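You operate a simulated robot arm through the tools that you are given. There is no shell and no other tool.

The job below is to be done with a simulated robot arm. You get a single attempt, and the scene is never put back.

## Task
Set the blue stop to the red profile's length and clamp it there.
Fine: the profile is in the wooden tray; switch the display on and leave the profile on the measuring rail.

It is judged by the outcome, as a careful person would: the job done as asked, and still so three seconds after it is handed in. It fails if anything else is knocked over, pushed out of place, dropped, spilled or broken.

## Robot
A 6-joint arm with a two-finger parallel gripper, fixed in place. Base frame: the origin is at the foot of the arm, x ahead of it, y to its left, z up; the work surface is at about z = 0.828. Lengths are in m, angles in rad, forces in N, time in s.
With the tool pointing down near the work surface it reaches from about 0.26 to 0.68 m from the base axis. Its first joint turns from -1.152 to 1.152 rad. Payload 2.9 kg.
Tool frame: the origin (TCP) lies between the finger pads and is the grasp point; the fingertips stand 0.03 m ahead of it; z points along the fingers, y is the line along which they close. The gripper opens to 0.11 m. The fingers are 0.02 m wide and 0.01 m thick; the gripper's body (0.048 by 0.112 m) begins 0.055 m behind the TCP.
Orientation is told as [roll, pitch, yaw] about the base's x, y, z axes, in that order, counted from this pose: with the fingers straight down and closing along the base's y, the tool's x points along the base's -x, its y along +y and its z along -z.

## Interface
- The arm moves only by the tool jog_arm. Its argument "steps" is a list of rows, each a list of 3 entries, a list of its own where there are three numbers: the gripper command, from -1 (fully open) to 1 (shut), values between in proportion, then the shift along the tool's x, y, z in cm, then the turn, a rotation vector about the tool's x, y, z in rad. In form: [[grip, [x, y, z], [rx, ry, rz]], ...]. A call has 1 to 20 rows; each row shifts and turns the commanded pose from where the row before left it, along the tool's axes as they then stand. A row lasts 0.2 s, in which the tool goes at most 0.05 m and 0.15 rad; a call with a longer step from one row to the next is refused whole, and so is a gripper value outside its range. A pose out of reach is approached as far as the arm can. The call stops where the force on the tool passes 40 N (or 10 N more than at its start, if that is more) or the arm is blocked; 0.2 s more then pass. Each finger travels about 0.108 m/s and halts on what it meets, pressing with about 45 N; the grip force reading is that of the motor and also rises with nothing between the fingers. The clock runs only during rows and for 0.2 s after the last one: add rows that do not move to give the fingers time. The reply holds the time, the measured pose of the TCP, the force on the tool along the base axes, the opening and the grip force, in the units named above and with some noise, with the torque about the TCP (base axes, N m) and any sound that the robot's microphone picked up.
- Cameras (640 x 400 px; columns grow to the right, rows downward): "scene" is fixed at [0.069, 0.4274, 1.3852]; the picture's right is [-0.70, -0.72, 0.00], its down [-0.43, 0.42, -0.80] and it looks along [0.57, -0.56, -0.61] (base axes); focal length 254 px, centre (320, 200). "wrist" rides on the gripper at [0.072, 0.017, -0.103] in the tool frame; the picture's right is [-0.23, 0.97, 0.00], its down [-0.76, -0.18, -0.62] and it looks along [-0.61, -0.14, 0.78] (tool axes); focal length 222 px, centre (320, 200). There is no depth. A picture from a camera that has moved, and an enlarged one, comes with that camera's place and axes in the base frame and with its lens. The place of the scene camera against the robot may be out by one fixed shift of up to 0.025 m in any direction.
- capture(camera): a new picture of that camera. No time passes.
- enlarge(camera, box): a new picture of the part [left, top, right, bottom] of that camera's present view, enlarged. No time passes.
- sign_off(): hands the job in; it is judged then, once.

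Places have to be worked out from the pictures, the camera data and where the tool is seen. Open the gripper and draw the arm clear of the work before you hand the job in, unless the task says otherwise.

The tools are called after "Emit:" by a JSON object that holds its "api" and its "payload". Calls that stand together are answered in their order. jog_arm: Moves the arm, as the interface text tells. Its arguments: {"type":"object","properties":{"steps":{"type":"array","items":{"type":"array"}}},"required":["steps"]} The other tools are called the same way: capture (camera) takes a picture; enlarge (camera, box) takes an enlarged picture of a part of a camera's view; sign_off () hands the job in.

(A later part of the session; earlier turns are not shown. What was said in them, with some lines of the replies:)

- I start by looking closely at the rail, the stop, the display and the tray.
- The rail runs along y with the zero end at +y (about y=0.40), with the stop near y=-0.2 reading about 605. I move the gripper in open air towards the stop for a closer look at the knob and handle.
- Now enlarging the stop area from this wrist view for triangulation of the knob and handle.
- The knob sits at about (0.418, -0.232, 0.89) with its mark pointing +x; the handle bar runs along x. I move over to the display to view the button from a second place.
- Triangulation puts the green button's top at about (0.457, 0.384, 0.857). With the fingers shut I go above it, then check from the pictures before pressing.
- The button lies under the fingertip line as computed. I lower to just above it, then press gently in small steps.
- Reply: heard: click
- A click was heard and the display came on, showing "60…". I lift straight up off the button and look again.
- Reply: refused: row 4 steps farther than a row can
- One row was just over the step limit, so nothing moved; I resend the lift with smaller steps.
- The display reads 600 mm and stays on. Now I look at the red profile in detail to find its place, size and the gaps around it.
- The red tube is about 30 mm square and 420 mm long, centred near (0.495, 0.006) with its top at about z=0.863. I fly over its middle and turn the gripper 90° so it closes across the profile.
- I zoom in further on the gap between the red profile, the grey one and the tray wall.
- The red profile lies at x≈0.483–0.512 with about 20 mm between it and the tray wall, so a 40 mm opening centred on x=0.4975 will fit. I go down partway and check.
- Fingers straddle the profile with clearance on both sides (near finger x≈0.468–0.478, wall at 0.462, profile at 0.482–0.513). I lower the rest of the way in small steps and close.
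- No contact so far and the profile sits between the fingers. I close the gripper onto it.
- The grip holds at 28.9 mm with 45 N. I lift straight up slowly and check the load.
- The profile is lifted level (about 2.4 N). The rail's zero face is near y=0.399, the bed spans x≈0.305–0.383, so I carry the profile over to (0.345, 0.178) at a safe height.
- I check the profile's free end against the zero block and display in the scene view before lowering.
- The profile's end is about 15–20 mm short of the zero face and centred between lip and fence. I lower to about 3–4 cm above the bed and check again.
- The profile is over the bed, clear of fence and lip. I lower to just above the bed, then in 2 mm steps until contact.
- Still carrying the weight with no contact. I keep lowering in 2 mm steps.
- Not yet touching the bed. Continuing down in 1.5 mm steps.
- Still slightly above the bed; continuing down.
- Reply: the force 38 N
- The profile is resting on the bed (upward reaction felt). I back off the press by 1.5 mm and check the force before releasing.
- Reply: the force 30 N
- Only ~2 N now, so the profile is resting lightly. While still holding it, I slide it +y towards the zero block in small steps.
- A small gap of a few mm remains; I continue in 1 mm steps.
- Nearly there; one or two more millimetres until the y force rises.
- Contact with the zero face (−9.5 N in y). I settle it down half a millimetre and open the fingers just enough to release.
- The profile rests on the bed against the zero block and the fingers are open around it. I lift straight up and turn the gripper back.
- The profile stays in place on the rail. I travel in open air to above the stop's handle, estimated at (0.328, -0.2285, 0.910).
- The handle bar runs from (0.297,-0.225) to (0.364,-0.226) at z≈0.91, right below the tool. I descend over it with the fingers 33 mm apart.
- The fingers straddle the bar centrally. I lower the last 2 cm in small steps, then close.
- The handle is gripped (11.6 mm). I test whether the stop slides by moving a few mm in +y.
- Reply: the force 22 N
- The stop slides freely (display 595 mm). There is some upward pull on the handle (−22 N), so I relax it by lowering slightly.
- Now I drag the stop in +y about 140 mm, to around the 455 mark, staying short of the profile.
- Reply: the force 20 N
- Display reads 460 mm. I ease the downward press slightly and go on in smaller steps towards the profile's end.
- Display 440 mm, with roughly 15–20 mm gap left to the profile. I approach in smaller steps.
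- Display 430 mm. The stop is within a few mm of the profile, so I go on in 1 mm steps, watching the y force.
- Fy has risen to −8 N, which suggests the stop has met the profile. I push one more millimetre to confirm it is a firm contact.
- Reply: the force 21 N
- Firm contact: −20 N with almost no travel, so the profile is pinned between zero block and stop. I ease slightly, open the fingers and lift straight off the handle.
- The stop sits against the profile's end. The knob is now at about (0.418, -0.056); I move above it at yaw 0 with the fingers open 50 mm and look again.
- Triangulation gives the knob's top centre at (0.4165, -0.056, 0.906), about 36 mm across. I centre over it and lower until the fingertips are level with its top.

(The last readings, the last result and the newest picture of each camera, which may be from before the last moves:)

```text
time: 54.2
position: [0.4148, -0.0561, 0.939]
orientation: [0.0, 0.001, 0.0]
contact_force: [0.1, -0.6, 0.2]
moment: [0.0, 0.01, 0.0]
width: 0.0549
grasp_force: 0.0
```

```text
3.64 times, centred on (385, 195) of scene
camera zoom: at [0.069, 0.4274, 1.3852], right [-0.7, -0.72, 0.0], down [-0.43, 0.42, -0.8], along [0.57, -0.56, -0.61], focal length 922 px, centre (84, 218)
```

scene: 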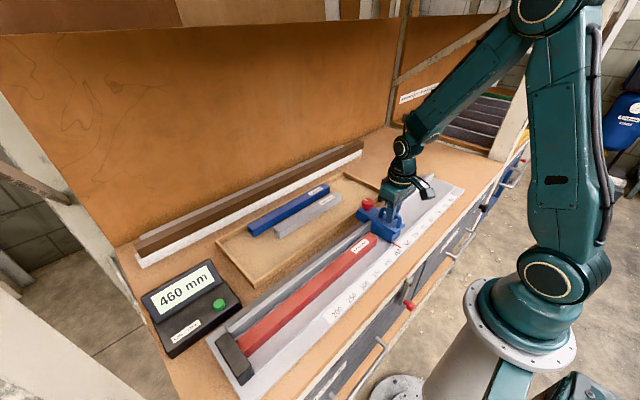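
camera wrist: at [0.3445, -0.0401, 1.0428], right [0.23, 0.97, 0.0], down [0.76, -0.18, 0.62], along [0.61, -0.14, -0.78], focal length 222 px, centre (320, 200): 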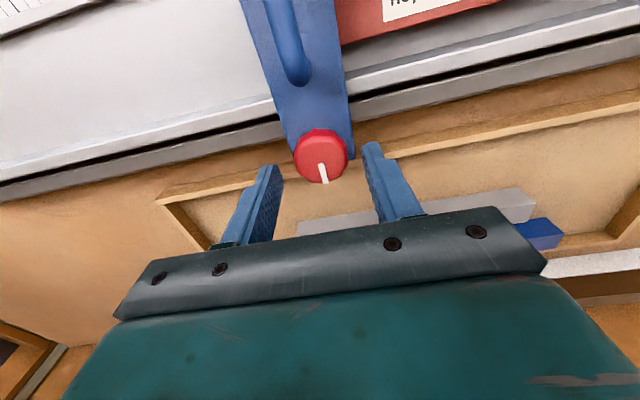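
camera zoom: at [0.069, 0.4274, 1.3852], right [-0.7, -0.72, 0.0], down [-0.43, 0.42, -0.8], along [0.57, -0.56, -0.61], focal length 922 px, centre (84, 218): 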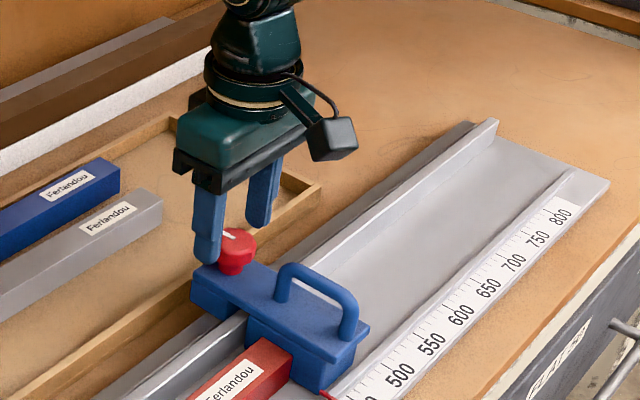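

The knob is centred between the fingers. I lower 2 cm more so the pads overlap the cap, then close.

Emit:
{"api": "jog_arm", "payload": {"steps": [[0, [0, 0, 0.7], [0, 0, 0]], [0, [0, 0, 0.7], [0, 0, 0]], [0, [0, 0, 0.6], [0, 0, 0]], [0, [0, 0, 0], [0, 0, 0]], [0.3, [0, 0, 0], [0, 0, 0]], [1, [0, 0, 0], [0, 0, 0]], [1, [0, 0, 0], [0, 0, 0]]]}}

Emit:
{"api": "enlarge", "payload": {"camera": "wrist", "box": [240, 60, 420, 240]}}

Emit:
{"api": "enlarge", "payload": {"camera": "scene", "box": [330, 140, 440, 250]}}

```text
time: 55.8
position: [0.4158, -0.0564, 0.9193]
orientation: [0.001, 0.0, 0.0]
contact_force: [0.7, -0.5, -1.1]
moment: [0.01, -0.17, 0.02]
width: 0.0357
grasp_force: 45.2
```

```text
2.22 times, centred on (330, 150) of wrist
camera zoom: at [0.3446, -0.0406, 1.0231], right [0.23, 0.97, 0.0], down [0.76, -0.18, 0.62], along [0.61, -0.14, -0.78], focal length 494 px, centre (298, 311)
```

zoom: 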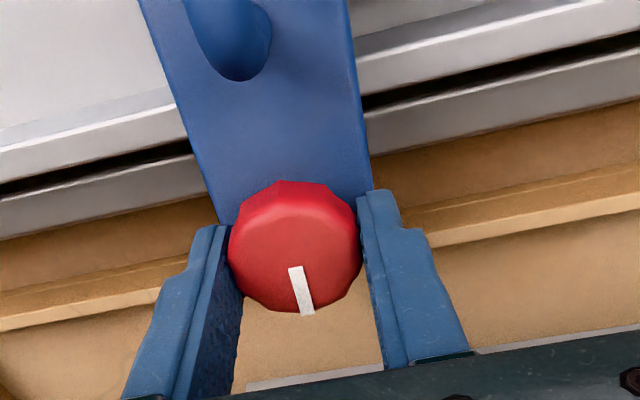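

```text
3.64 times, centred on (385, 195) of scene
camera zoom: at [0.069, 0.4274, 1.3852], right [-0.7, -0.72, 0.0], down [-0.43, 0.42, -0.8], along [0.57, -0.56, -0.61], focal length 922 px, centre (84, 218)
```

zoom: 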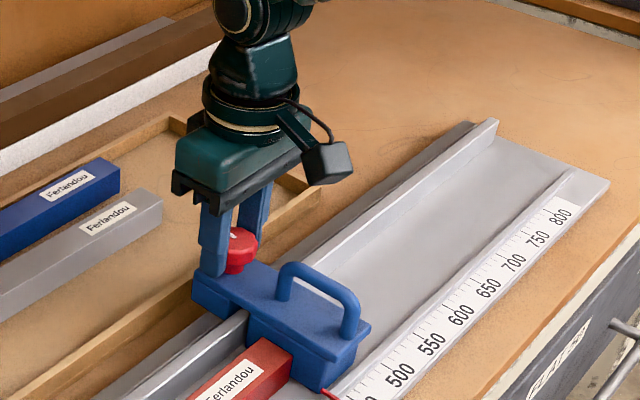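

The knob is gripped with no side force. I turn it clockwise (seen from above) a little and watch the torque and the mark.

Emit:
{"api": "jog_arm", "payload": {"steps": [[1, [0, 0, 0], [0, 0, 0.1]], [1, [0, 0, 0], [0, 0, 0.1]], [1, [0, 0, 0], [0, 0, 0.1]], [1, [0, 0, 0], [0, 0, 0]]]}}

Emit:
{"api": "enlarge", "payload": {"camera": "wrist", "box": [240, 60, 420, 240]}}

Emit:
{"api": "enlarge", "payload": {"camera": "scene", "box": [130, 250, 250, 360]}}

```text
time: 56.8
position: [0.4175, -0.0567, 0.9193]
orientation: [0.0, 0.001, -0.3]
contact_force: [-4.6, -0.9, 4.0]
moment: [-0.11, -0.16, 0.03]
width: 0.0354
grasp_force: 45.2
```

```text
2.22 times, centred on (330, 150) of wrist
camera zoom: at [0.3529, -0.0195, 1.0231], right [0.51, 0.86, 0.0], down [0.67, -0.4, 0.62], along [0.54, -0.32, -0.78], focal length 494 px, centre (298, 311)
```

zoom: 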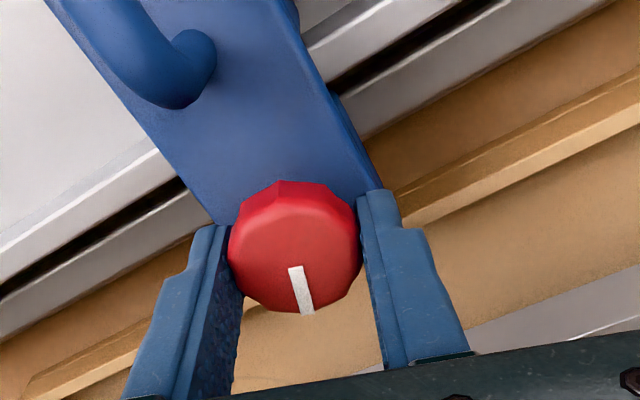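

```text
3.64 times, centred on (190, 305) of scene
camera zoom: at [0.0688, 0.4274, 1.3852], right [-0.7, -0.72, 0.0], down [-0.43, 0.42, -0.8], along [0.57, -0.56, -0.61], focal length 922 px, centre (793, -182)
```

zoom: 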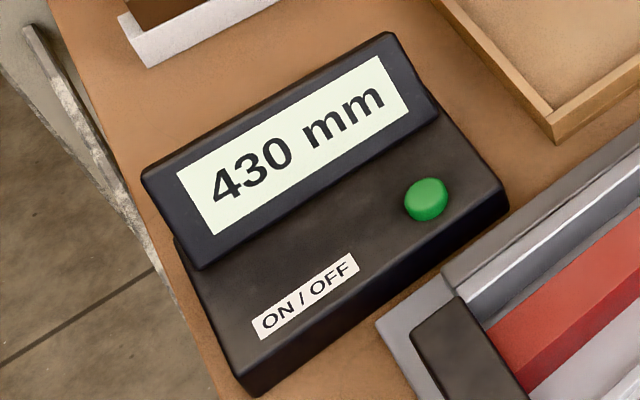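

The knob turns with the gripper at low torque. I continue clockwise in steps.

Emit:
{"api": "jog_arm", "payload": {"steps": [[1, [0, 0, 0], [0, 0, 0.1]], [1, [0, 0, 0], [0, 0, 0.1]], [1, [0, 0, 0], [0, 0, 0.1]], [1, [0, 0, 0], [0, 0, 0.1]], [1, [0, 0, 0], [0, 0, 0.1]], [1, [0, 0, 0], [0, 0, 0]]]}}

Emit:
{"api": "enlarge", "payload": {"camera": "wrist", "box": [240, 60, 420, 240]}}

```text
time: 58.2
position: [0.416, -0.0563, 0.9205]
orientation: [-0.004, -0.001, -0.803]
contact_force: [-12.1, -11.1, 0.8]
moment: [0.02, 0.03, 0.06]
width: 0.0356
grasp_force: 45.3
```

```text
2.22 times, centred on (330, 150) of wrist
camera zoom: at [0.3784, 0.0061, 1.0231], right [0.86, 0.51, 0.0], down [0.4, -0.67, 0.62], along [0.32, -0.54, -0.78], focal length 494 px, centre (298, 311)
```

zoom: 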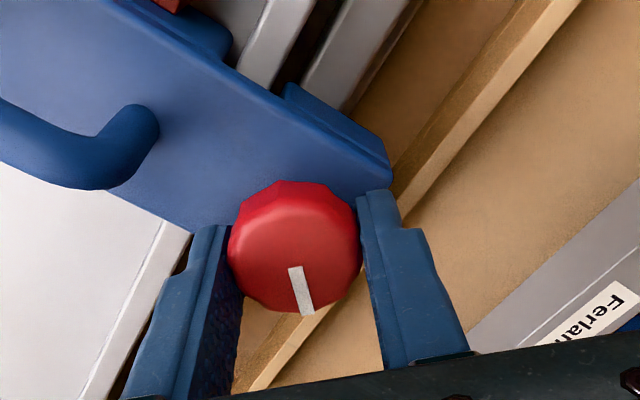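

The mark keeps turning with the gripper; a small side force has built up (−12, −11 N), so I shift the tool slightly to relieve it before turning on.

Emit:
{"api": "jog_arm", "payload": {"steps": [[1, [0, -0.06, 0], [0, 0, 0]], [1, [0, 0, 0], [0, 0, 0]]]}}

Emit:
{"api": "enlarge", "payload": {"camera": "scene", "box": [340, 180, 430, 270]}}

```text
time: 58.8
position: [0.4167, -0.0576, 0.9207]
orientation: [-0.002, 0.001, -0.801]
contact_force: [-11.8, -12.9, -1.8]
moment: [-0.21, 0.41, 0.05]
width: 0.0355
grasp_force: 45.1
```

```text
4.44 times, centred on (385, 225) of scene
camera zoom: at [0.0687, 0.4271, 1.3853], right [-0.7, -0.72, 0.0], down [-0.43, 0.42, -0.8], along [0.57, -0.56, -0.61], focal length 1127 px, centre (31, 89)
```

zoom: 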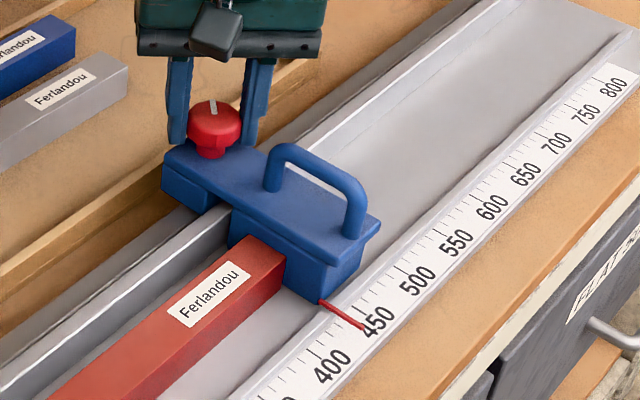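

Emit:
{"api": "jog_arm", "payload": {"steps": [[1, [0, 0, 0], [0, 0, 0.1]], [1, [0, 0, 0], [0, 0, 0.1]], [1, [0, 0, 0], [0, 0, 0.1]], [1, [0, 0, 0], [0, 0, 0]]]}}

Emit:
{"api": "enlarge", "payload": {"camera": "wrist", "box": [240, 60, 420, 240]}}

```text
time: 59.8
position: [0.4158, -0.057, 0.9211]
orientation: [-0.005, 0.0, -1.103]
contact_force: [-20.9, -16.9, 1.8]
moment: [0.44, 0.15, 0.09]
width: 0.0357
grasp_force: 44.7
```

```text
2.22 times, centred on (330, 150) of wrist
camera zoom: at [0.3983, 0.014, 1.0231], right [0.97, 0.24, 0.0], down [0.19, -0.76, 0.62], along [0.14, -0.61, -0.78], focal length 494 px, centre (298, 311)
```

zoom: 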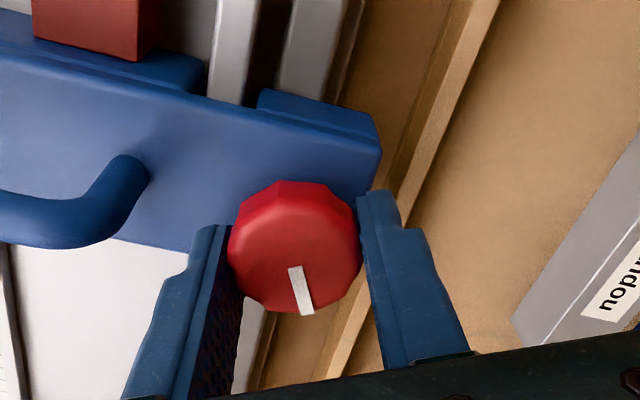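

Torque is still low but the side force grew; I shift the tool 1 mm along its closing axis to relieve it.

Emit:
{"api": "jog_arm", "payload": {"steps": [[1, [0, -0.1, 0], [0, 0, 0]], [1, [0, 0, 0], [0, 0, 0]]]}}

Emit:
{"api": "enlarge", "payload": {"camera": "wrist", "box": [220, 0, 340, 120]}}

```text
time: 60.4
position: [0.416, -0.0573, 0.92]
orientation: [-0.001, 0.0, -1.102]
contact_force: [-15.2, -14.2, -1.5]
moment: [0.01, 0.47, 0.04]
width: 0.0353
grasp_force: 45.2
```

```text
3.33 times, centred on (280, 60) of wrist
camera zoom: at [0.3979, 0.014, 1.0231], right [0.97, 0.24, 0.0], down [0.19, -0.76, 0.62], along [0.15, -0.61, -0.78], focal length 740 px, centre (453, 667)
```

zoom: 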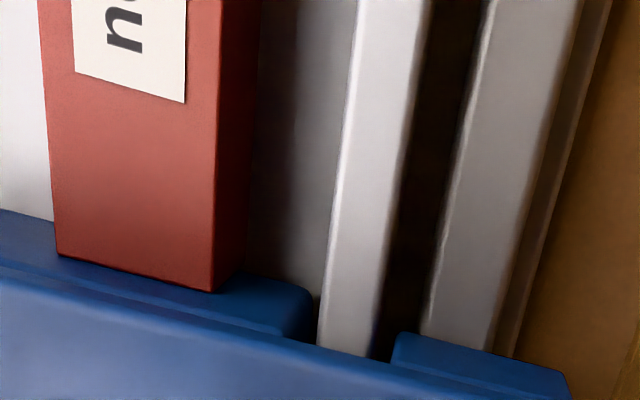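

The stop's face looks flush against the profile's end. I continue turning clockwise.

Emit:
{"api": "jog_arm", "payload": {"steps": [[1, [0, -0.05, 0], [0, 0, 0.1]], [1, [0, 0, 0], [0, 0, 0.1]], [1, [0, 0, 0], [0, 0, 0.1]], [1, [0, 0, 0], [0, 0, 0.1]], [1, [0, 0, 0], [0, 0, 0]]]}}

Emit:
{"api": "enlarge", "payload": {"camera": "wrist", "box": [240, 60, 420, 240]}}

```text
time: 61.6
position: [0.4143, -0.0579, 0.9208]
orientation: [-0.003, 0.0, -1.501]
contact_force: [-19.9, -12.3, 0.1]
moment: [-0.16, 0.09, 0.07]
width: 0.0355
grasp_force: 45.0
```

```text
2.22 times, centred on (330, 150) of wrist
camera zoom: at [0.4266, 0.0148, 1.023], right [0.99, -0.16, 0.0], down [-0.12, -0.77, 0.62], along [-0.1, -0.62, -0.78], focal length 494 px, centre (298, 311)
```

zoom: 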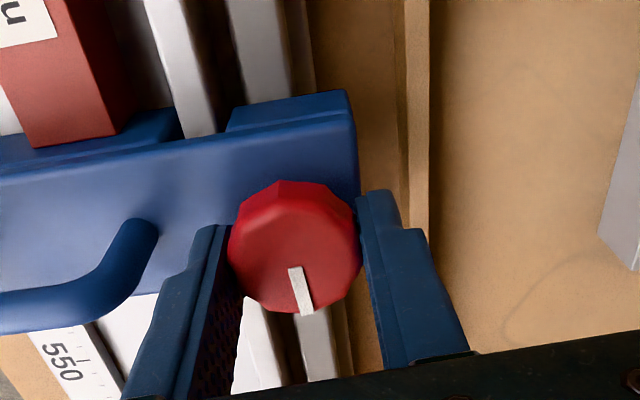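

1.5 rad turned and still low torque with no end stop. I relieve the side load a little and carry on turning.

Emit:
{"api": "jog_arm", "payload": {"steps": [[1, [-0.05, -0.1, 0], [0, 0, 0]], [1, [0, 0, 0], [0, 0, 0.1]], [1, [0, 0, 0], [0, 0, 0.1]], [1, [0, 0, 0], [0, 0, 0.1]], [1, [0, 0, 0], [0, 0, 0]]]}}

Emit:
{"api": "enlarge", "payload": {"camera": "wrist", "box": [240, 60, 420, 240]}}

```text
time: 62.8
position: [0.4129, -0.0576, 0.9193]
orientation: [-0.001, 0.001, -1.8]
contact_force: [-16.9, 0.8, -1.4]
moment: [0.26, 0.0, 0.22]
width: 0.0343
grasp_force: 45.3
```

```text
2.22 times, centred on (330, 150) of wrist
camera zoom: at [0.4468, 0.0085, 1.0233], right [0.9, -0.44, 0.0], down [-0.34, -0.7, 0.62], along [-0.28, -0.56, -0.78], focal length 494 px, centre (298, 311)
```

zoom: 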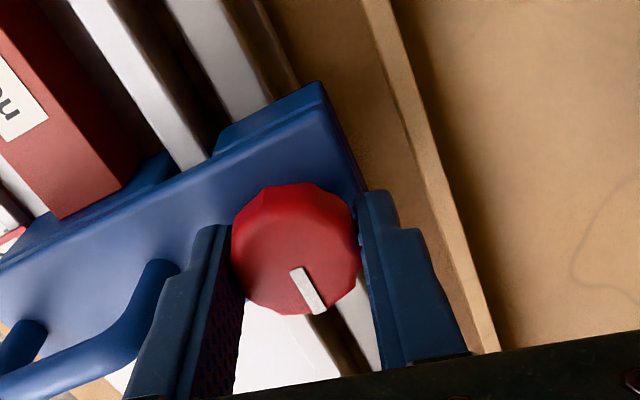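

The mark now lags the gripper and torque rose to 0.22 N·m: the knob has reached its end (a quarter turn) and the pads slip. I open the fingers, lift off and look.

Emit:
{"api": "jog_arm", "payload": {"steps": [[0.2, [0, 0, 0], [0, 0, 0]], [0, [0, 0, 0], [0, 0, 0]], [0, [0, 0, -1], [0, 0, 0]], [0, [0, 0, -3], [0, 0, 0]], [0, [0, 0, -4], [0, 0, 0]], [0, [0, 0, -2], [0, 0, 0]], [0, [0, 0, 0], [0, 0, 0]]]}}

Emit:
{"api": "capture", "payload": {"camera": "wrist"}}

Emit:
{"api": "enlarge", "payload": {"camera": "scene", "box": [340, 170, 430, 260]}}

Emit:
{"api": "enlarge", "payload": {"camera": "scene", "box": [130, 250, 250, 360]}}

```text
time: 64.4
position: [0.4155, -0.0576, 1.0196]
orientation: [0.0, 0.0, -1.798]
contact_force: [0.1, -0.3, -0.7]
moment: [-0.01, -0.01, 0.01]
width: 0.055
grasp_force: 0.1
```

```text
taken
camera wrist: at [0.4477, 0.0078, 1.1234], right [0.9, -0.44, 0.0], down [-0.35, -0.7, 0.62], along [-0.28, -0.56, -0.78], focal length 222 px, centre (320, 200)
```

wrist: 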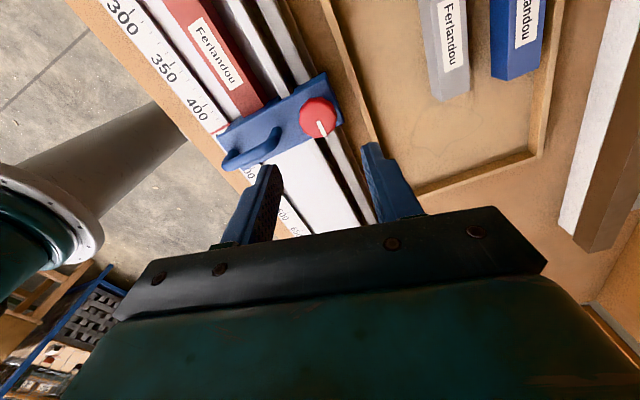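

```text
4.44 times, centred on (385, 215) of scene
camera zoom: at [0.0689, 0.4274, 1.3852], right [-0.7, -0.72, 0.0], down [-0.43, 0.42, -0.8], along [0.57, -0.56, -0.61], focal length 1127 px, centre (31, 133)
```

zoom: 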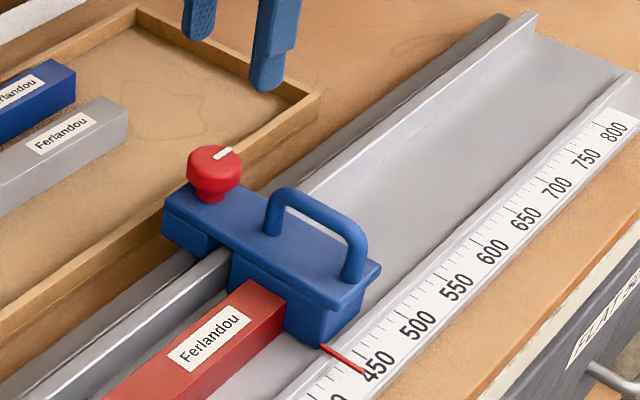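

```text
3.64 times, centred on (190, 305) of scene
camera zoom: at [0.0689, 0.4274, 1.3852], right [-0.7, -0.72, 0.0], down [-0.43, 0.42, -0.8], along [0.57, -0.56, -0.61], focal length 922 px, centre (793, -182)
```

zoom: 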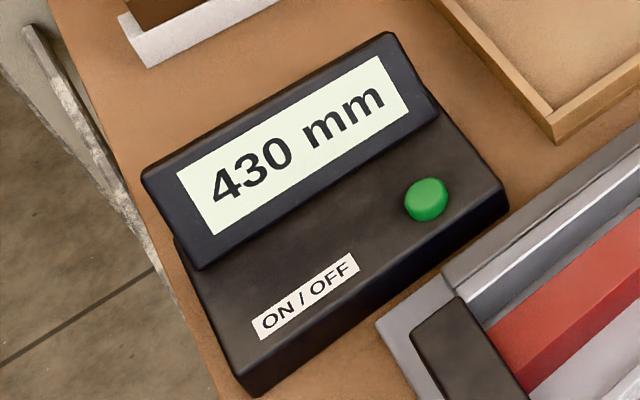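

The mark now points along the rail (−y), a quarter turn from before. I zoom in on the contact between profile and stop, and at the zero end.

Emit:
{"api": "enlarge", "payload": {"camera": "wrist", "box": [200, 60, 350, 180]}}

Emit:
{"api": "enlarge", "payload": {"camera": "scene", "box": [370, 215, 420, 255]}}

Emit:
{"api": "enlarge", "payload": {"camera": "scene", "box": [210, 300, 270, 350]}}

```text
3.33 times, centred on (275, 120) of wrist
camera zoom: at [0.4477, 0.0078, 1.1234], right [0.9, -0.44, 0.0], down [-0.35, -0.7, 0.62], along [-0.28, -0.56, -0.78], focal length 740 px, centre (470, 467)
```

zoom: 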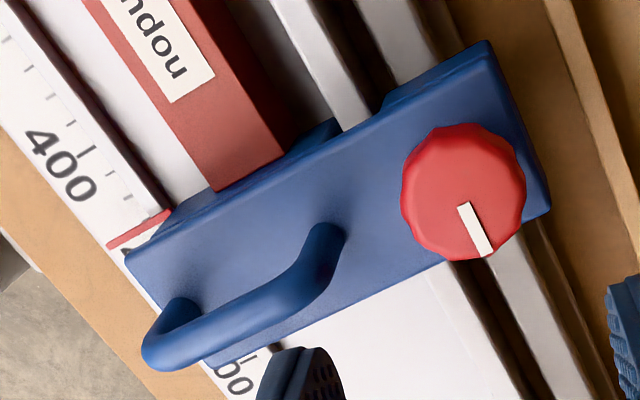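

```text
10.00 times, centred on (395, 235) of scene
camera zoom: at [0.0689, 0.4274, 1.3852], right [-0.7, -0.72, 0.0], down [-0.43, 0.42, -0.8], along [0.57, -0.56, -0.61], focal length 2536 px, centre (-430, -150)
```

zoom: 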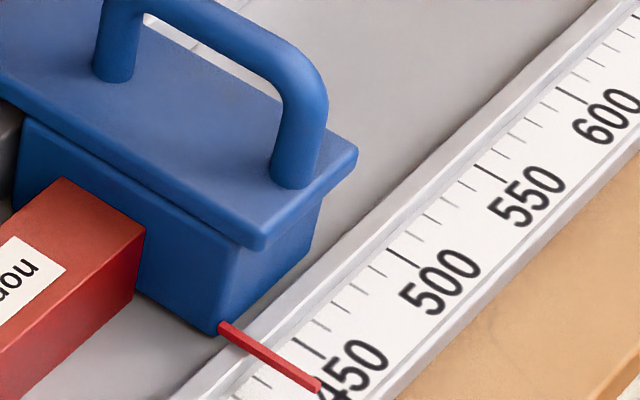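

```text
8.00 times, centred on (240, 325) of scene
camera zoom: at [0.0689, 0.4274, 1.3852], right [-0.7, -0.72, 0.0], down [-0.43, 0.42, -0.8], along [0.57, -0.56, -0.61], focal length 2029 px, centre (960, -800)
```

zoom: 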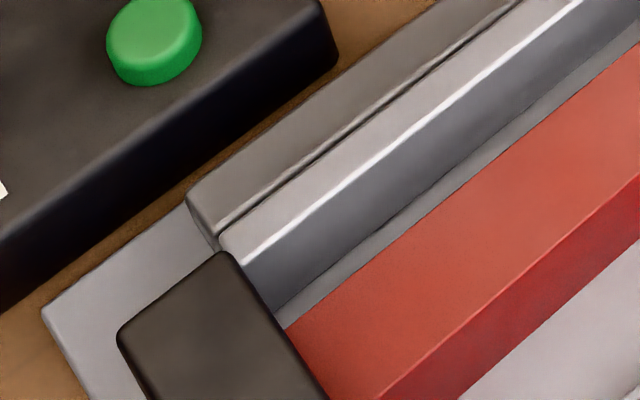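

Emit:
{"api": "enlarge", "payload": {"camera": "scene", "box": [376, 232, 396, 252]}}

Emit:
{"api": "enlarge", "payload": {"camera": "wrist", "box": [240, 80, 300, 130]}}

```text
16.00 times, centred on (386, 242) of scene
camera zoom: at [0.0689, 0.4274, 1.3852], right [-0.7, -0.72, 0.0], down [-0.43, 0.42, -0.8], along [0.57, -0.56, -0.61], focal length 4058 px, centre (-736, -472)
```

zoom: 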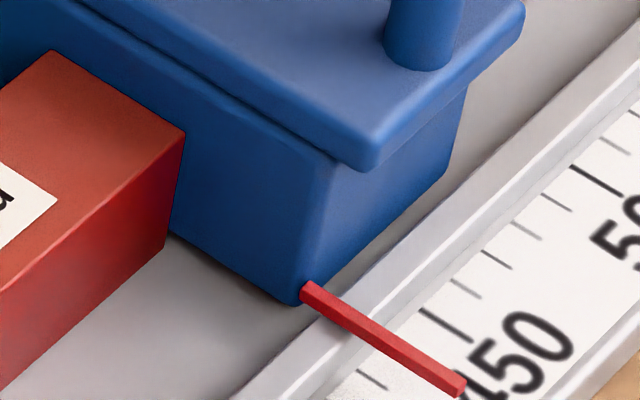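

```text
8.00 times, centred on (270, 105) of wrist
camera zoom: at [0.4477, 0.0078, 1.1234], right [0.9, -0.44, 0.0], down [-0.35, -0.7, 0.62], along [-0.28, -0.56, -0.78], focal length 1777 px, centre (720, 960)
```

zoom: 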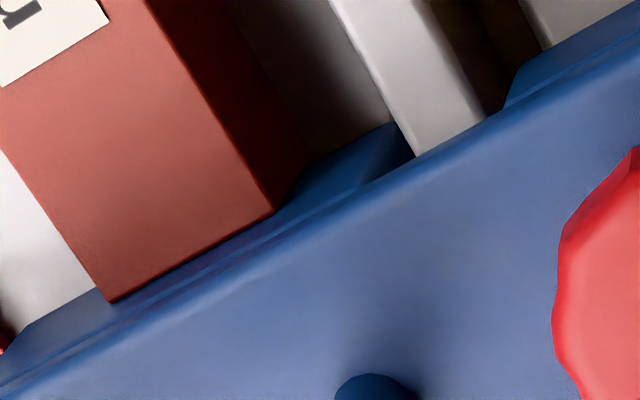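

The faces look flush but the angle isn't conclusive. I turn the gripper back and place the wrist camera on the −x side of the contact to see any gap directly.

Emit:
{"api": "jog_arm", "payload": {"steps": [[0, [0, 0, 0], [0, 0, -0.15]], [0, [0, 0, 0], [0, 0, -0.15]], [0, [0, 0, 0], [0, 0, -0.15]], [0, [0, 0, 0], [0, 0, -0.15]], [0, [0, 0, 0], [0, 0, -0.15]], [0, [0, 0, 0], [0, 0, -0.15]], [0, [0, 0, 0], [0, 0, -0.15]], [0, [0, 0, 0], [0, 0, -0.15]], [0, [0, 0, 0], [0, 0, -0.15]], [0, [0, 0, 0], [0, 0, -0.15]], [0, [0, 0, 0], [0, 0, -0.15]], [0, [0, 0, 0], [0, 0, -0.15]], [0, [2.9, 0.7, 0], [0, 0, 0]], [0, [2.9, 0.7, 0], [0, 0, 0]], [0, [2.9, 0.7, 0], [0, 0, 0]], [0, [2.9, 0.7, 0], [0, 0, 0]], [0, [0, 0, 0], [0, 0, 0]]]}}

Emit:
{"api": "capture", "payload": {"camera": "wrist"}}

Emit:
{"api": "enlarge", "payload": {"camera": "wrist", "box": [290, 90, 370, 170]}}

Emit:
{"api": "enlarge", "payload": {"camera": "wrist", "box": [310, 110, 340, 140]}}

```text
time: 68.0
position: [0.2997, -0.0304, 1.0185]
orientation: [-0.001, -0.001, 0.0]
contact_force: [0.2, -0.5, 0.4]
moment: [0.01, 0.03, 0.04]
width: 0.0548
grasp_force: 0.1
```

```text
taken
camera wrist: at [0.2265, -0.014, 1.1227], right [0.23, 0.97, 0.0], down [0.76, -0.18, 0.62], along [0.61, -0.14, -0.78], focal length 222 px, centre (320, 200)
```

wrist: 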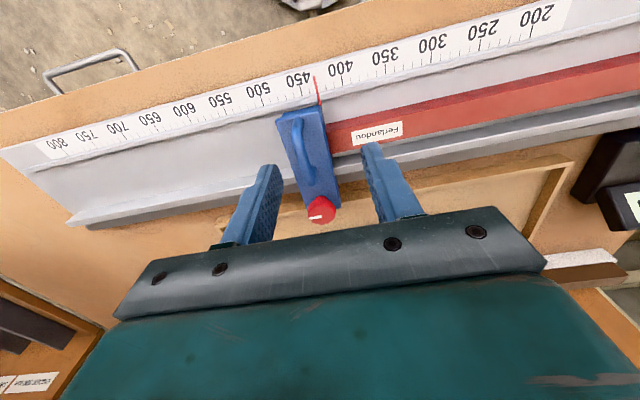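

```text
5.00 times, centred on (330, 130) of wrist
camera zoom: at [0.2265, -0.014, 1.1227], right [0.23, 0.97, 0.0], down [0.76, -0.18, 0.62], along [0.61, -0.14, -0.78], focal length 1111 px, centre (270, 550)
```

zoom: 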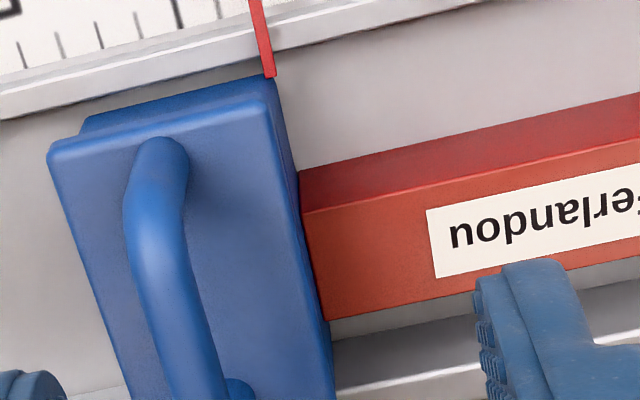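

```text
13.33 times, centred on (325, 125) of wrist
camera zoom: at [0.2265, -0.014, 1.1227], right [0.23, 0.97, 0.0], down [0.76, -0.18, 0.62], along [0.61, -0.14, -0.78], focal length 2962 px, centre (253, 1200)
```

zoom: 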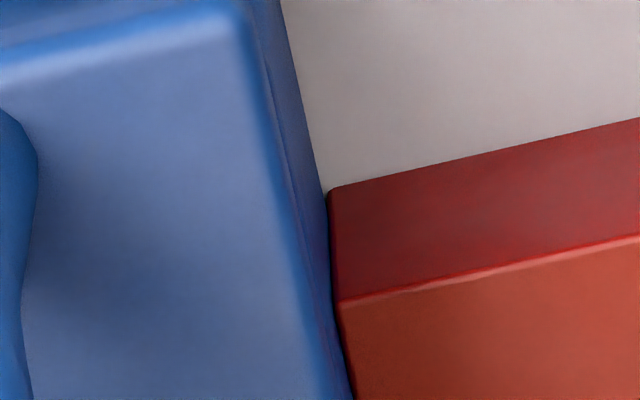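

At 13× there is no gap between the profile's end and the stop. I check the knob's mark angle to confirm a full quarter turn.

Emit:
{"api": "enlarge", "payload": {"camera": "wrist", "box": [295, 185, 345, 235]}}

Emit:
{"api": "enlarge", "payload": {"camera": "scene", "box": [370, 190, 400, 220]}}

```text
8.00 times, centred on (320, 210) of wrist
camera zoom: at [0.2265, -0.014, 1.1227], right [0.23, 0.97, 0.0], down [0.76, -0.18, 0.62], along [0.61, -0.14, -0.78], focal length 1777 px, centre (320, 120)
```

zoom: 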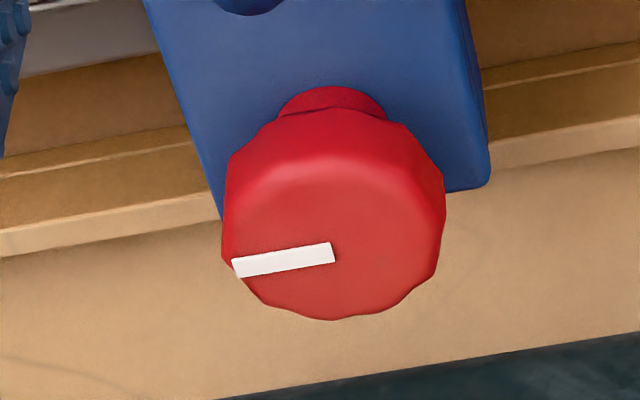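

```text
13.33 times, centred on (385, 205) of scene
camera zoom: at [0.0689, 0.4274, 1.3852], right [-0.7, -0.72, 0.0], down [-0.43, 0.42, -0.8], along [0.57, -0.56, -0.61], focal length 3382 px, centre (-547, 133)
```

zoom: 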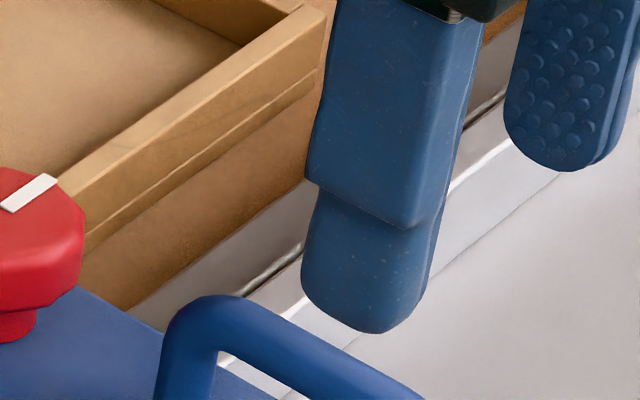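

The mark is parallel to the rail to within a degree, so the clamp is at its quarter-turn end, and the display shows 430 mm. I open the gripper fully, draw the arm up and clear, then take a last look.

Emit:
{"api": "jog_arm", "payload": {"steps": [[-1, [0, 0, -4], [0, 0, 0]], [-1, [0, 0, -4], [0, 0, 0]], [-1, [0, 0, -4], [0, 0, 0]], [-1, [0, 0, -4], [0, 0, 0]], [-1, [-2.5, 2, 0], [0, 0, 0]], [-1, [-2.5, 2, 0], [0, 0, 0]], [-1, [-2.5, 2, 0], [0, 0, 0]], [-1, [-2.5, 2, 0], [0, 0, 0]], [-1, [0, 0, 0], [0, 0, 0]], [-1, [0, 0, 0], [0, 0, 0]]]}}

Emit:
{"api": "capture", "payload": {"camera": "scene"}}

Emit:
{"api": "capture", "payload": {"camera": "wrist"}}

Emit:
{"api": "enlarge", "payload": {"camera": "scene", "box": [120, 160, 460, 380]}}

Emit:
{"api": "enlarge", "payload": {"camera": "wrist", "box": [440, 0, 640, 120]}}

```text
time: 70.2
position: [0.3987, 0.0503, 1.1794]
orientation: [0.001, 0.002, -0.003]
contact_force: [-0.3, -0.2, -0.6]
moment: [0.03, 0.0, -0.01]
width: 0.11
grasp_force: 0.1
```

```text
taken
```

scene: 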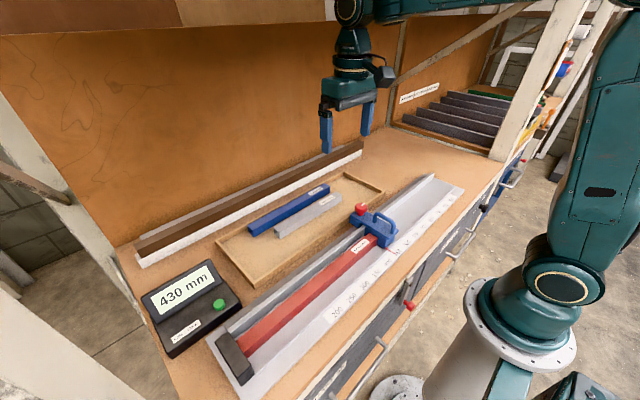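

```text
taken
camera wrist: at [0.3261, 0.0677, 1.2831], right [0.23, 0.97, 0.0], down [0.76, -0.18, 0.62], along [0.61, -0.14, -0.78], focal length 222 px, centre (320, 200)
```

wrist: 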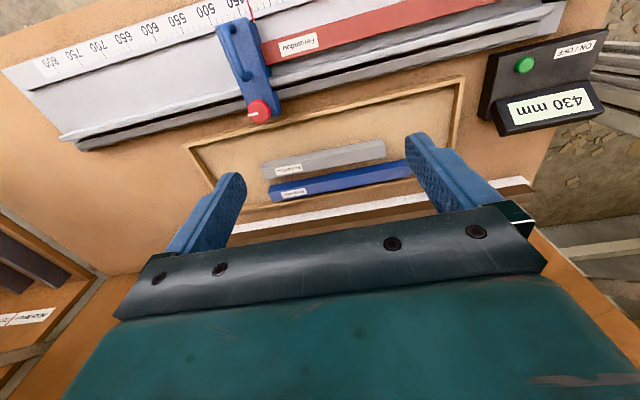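

```text
1.82 times, centred on (290, 270) of scene
camera zoom: at [0.069, 0.4274, 1.3852], right [-0.7, -0.72, 0.0], down [-0.43, 0.42, -0.8], along [0.57, -0.56, -0.61], focal length 461 px, centre (374, 73)
```

zoom: 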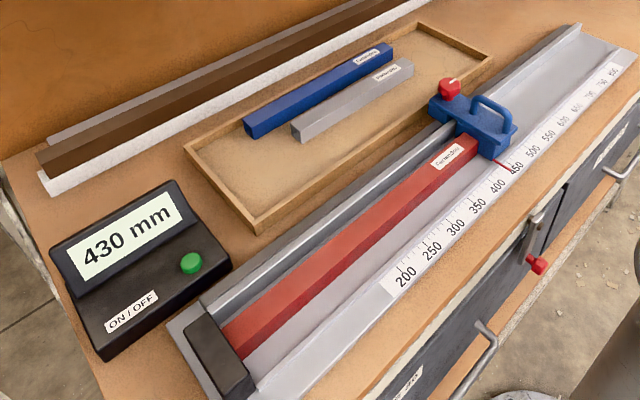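

```text
3.20 times, centred on (540, 60) of wrist
camera zoom: at [0.3261, 0.0677, 1.2831], right [0.23, 0.97, 0.0], down [0.76, -0.18, 0.62], along [0.61, -0.14, -0.78], focal length 711 px, centre (-384, 648)
```

zoom: 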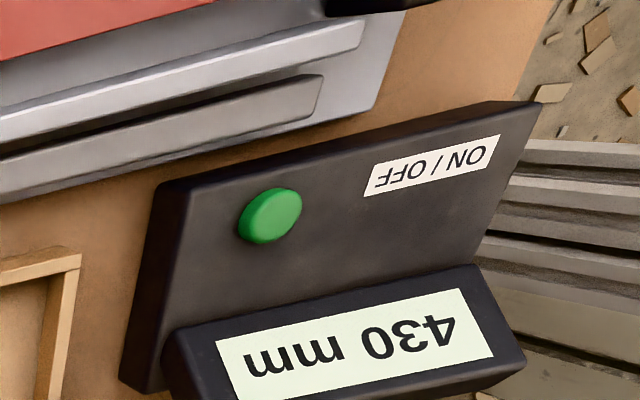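

Everything else is undisturbed. One last check at the zero end for a gap before handing in.

Emit:
{"api": "enlarge", "payload": {"camera": "scene", "box": [228, 325, 268, 365]}}

Emit:
{"api": "enlarge", "payload": {"camera": "wrist", "box": [470, 0, 540, 30]}}

```text
10.00 times, centred on (248, 345) of scene
camera zoom: at [0.069, 0.4274, 1.3852], right [-0.7, -0.72, 0.0], down [-0.43, 0.42, -0.8], along [0.57, -0.56, -0.61], focal length 2536 px, centre (1040, -1250)
```

zoom: 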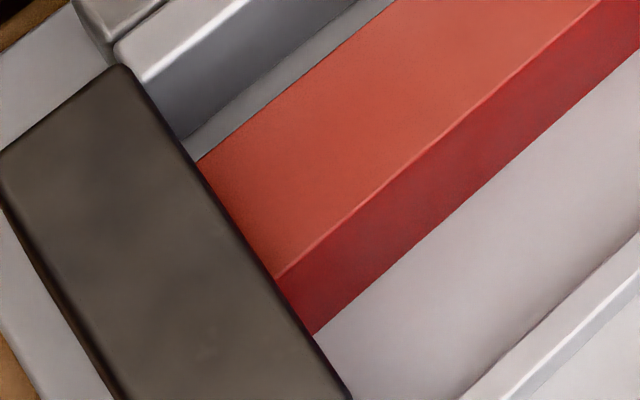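

```text
9.14 times, centred on (505, 15) of wrist
camera zoom: at [0.3261, 0.0677, 1.2831], right [0.23, 0.97, 0.0], down [0.76, -0.18, 0.62], along [0.61, -0.14, -0.78], focal length 2031 px, centre (-1371, 1891)
```

zoom: 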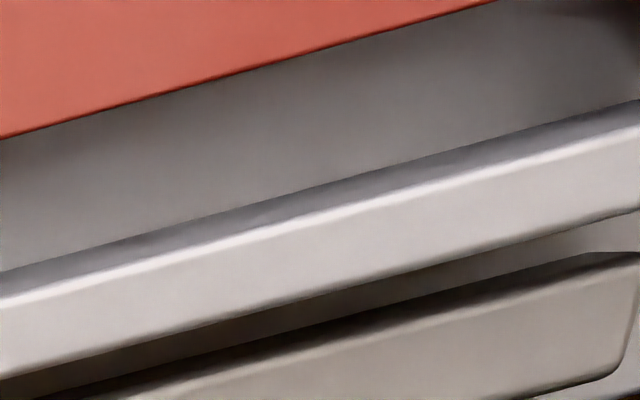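

The zero end is partly hidden by the block from here, so I move the camera over it for a direct look.

Emit:
{"api": "jog_arm", "payload": {"steps": [[-1, [1.5, 4.5, 0], [0, 0, 0]], [-1, [1.5, 4.5, 0], [0, 0, 0]], [-1, [1.5, 4.5, 0], [0, 0, 0]], [-1, [1, 4.5, 0], [0, 0, 0]], [-1, [1, 4.5, 0], [0, 0, 0]], [-1, [1, 4.5, 0], [0, 0, 0]], [-1, [0, 4.5, 0], [0, 0, 0]], [-1, [0, 0, 0], [0, 0, 0]]]}}

Emit:
{"api": "capture", "payload": {"camera": "wrist"}}

```text
time: 72.0
position: [0.3242, 0.3653, 1.18]
orientation: [-0.001, 0.0, -0.003]
contact_force: [0.3, 0.6, -0.3]
moment: [0.0, -0.01, -0.02]
width: 0.1102
grasp_force: 0.0
```

```text
taken
camera wrist: at [0.2514, 0.3818, 1.2841], right [0.23, 0.97, 0.0], down [0.76, -0.18, 0.62], along [0.61, -0.14, -0.78], focal length 222 px, centre (320, 200)
```

wrist: 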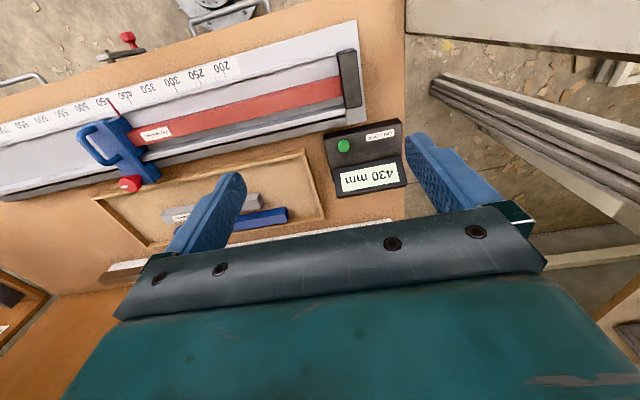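

Emit:
{"api": "enlarge", "payload": {"camera": "wrist", "box": [325, 70, 365, 110]}}

Emit:
{"api": "enlarge", "payload": {"camera": "wrist", "box": [90, 90, 190, 190]}}

```text
10.00 times, centred on (345, 90) of wrist
camera zoom: at [0.2514, 0.3818, 1.2841], right [0.23, 0.97, 0.0], down [0.76, -0.18, 0.62], along [0.61, -0.14, -0.78], focal length 2221 px, centre (70, 1300)
```

zoom: 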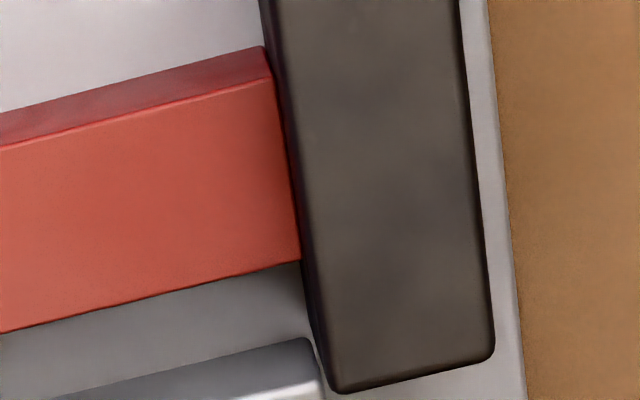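

```text
4.00 times, centred on (140, 140) of wrist
camera zoom: at [0.2514, 0.3818, 1.2841], right [0.23, 0.97, 0.0], down [0.76, -0.18, 0.62], along [0.61, -0.14, -0.78], focal length 888 px, centre (1040, 440)
```

zoom: 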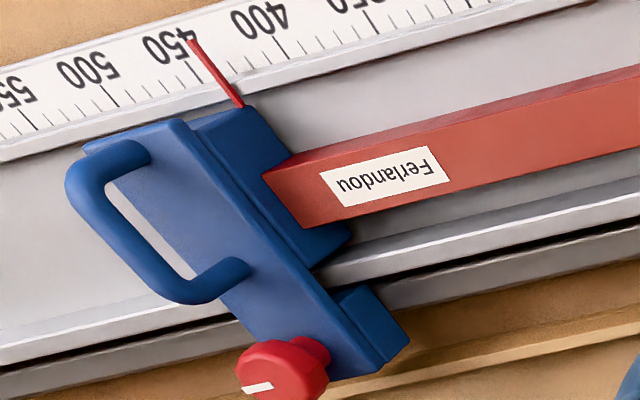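

The profile is flush against the zero block and the stop. The knob is at its clamped quarter turn, the display is on at 430 mm, and the arm is clear with the gripper open, so I hand the job in.

Emit:
{"api": "sign_off", "payload": {}}

```text
The job is handed in.
```

The blue stop is set to the red profile's length and clamped, and I've handed the job in.

- **Display:** it is switched on and reads 430 mm. It seems to show steps of about 5 mm. By the arm's own movement I estimate the length at 427–428 mm.
- **Profile:** the red profile is on the measuring rail, resting against the zero block. The stop is up against its other end, and close-up pictures show no gap at either end.
- **Clamp:** I turned the red knob clockwise a quarter turn until it reached its end. I did not tug on the stop afterwards to test the hold, so as not to shift it.
- **Rest of the bench:** the tray and the grey and blue profiles look undisturbed in the last pictures. The gripper is open and the arm is clear of the work.
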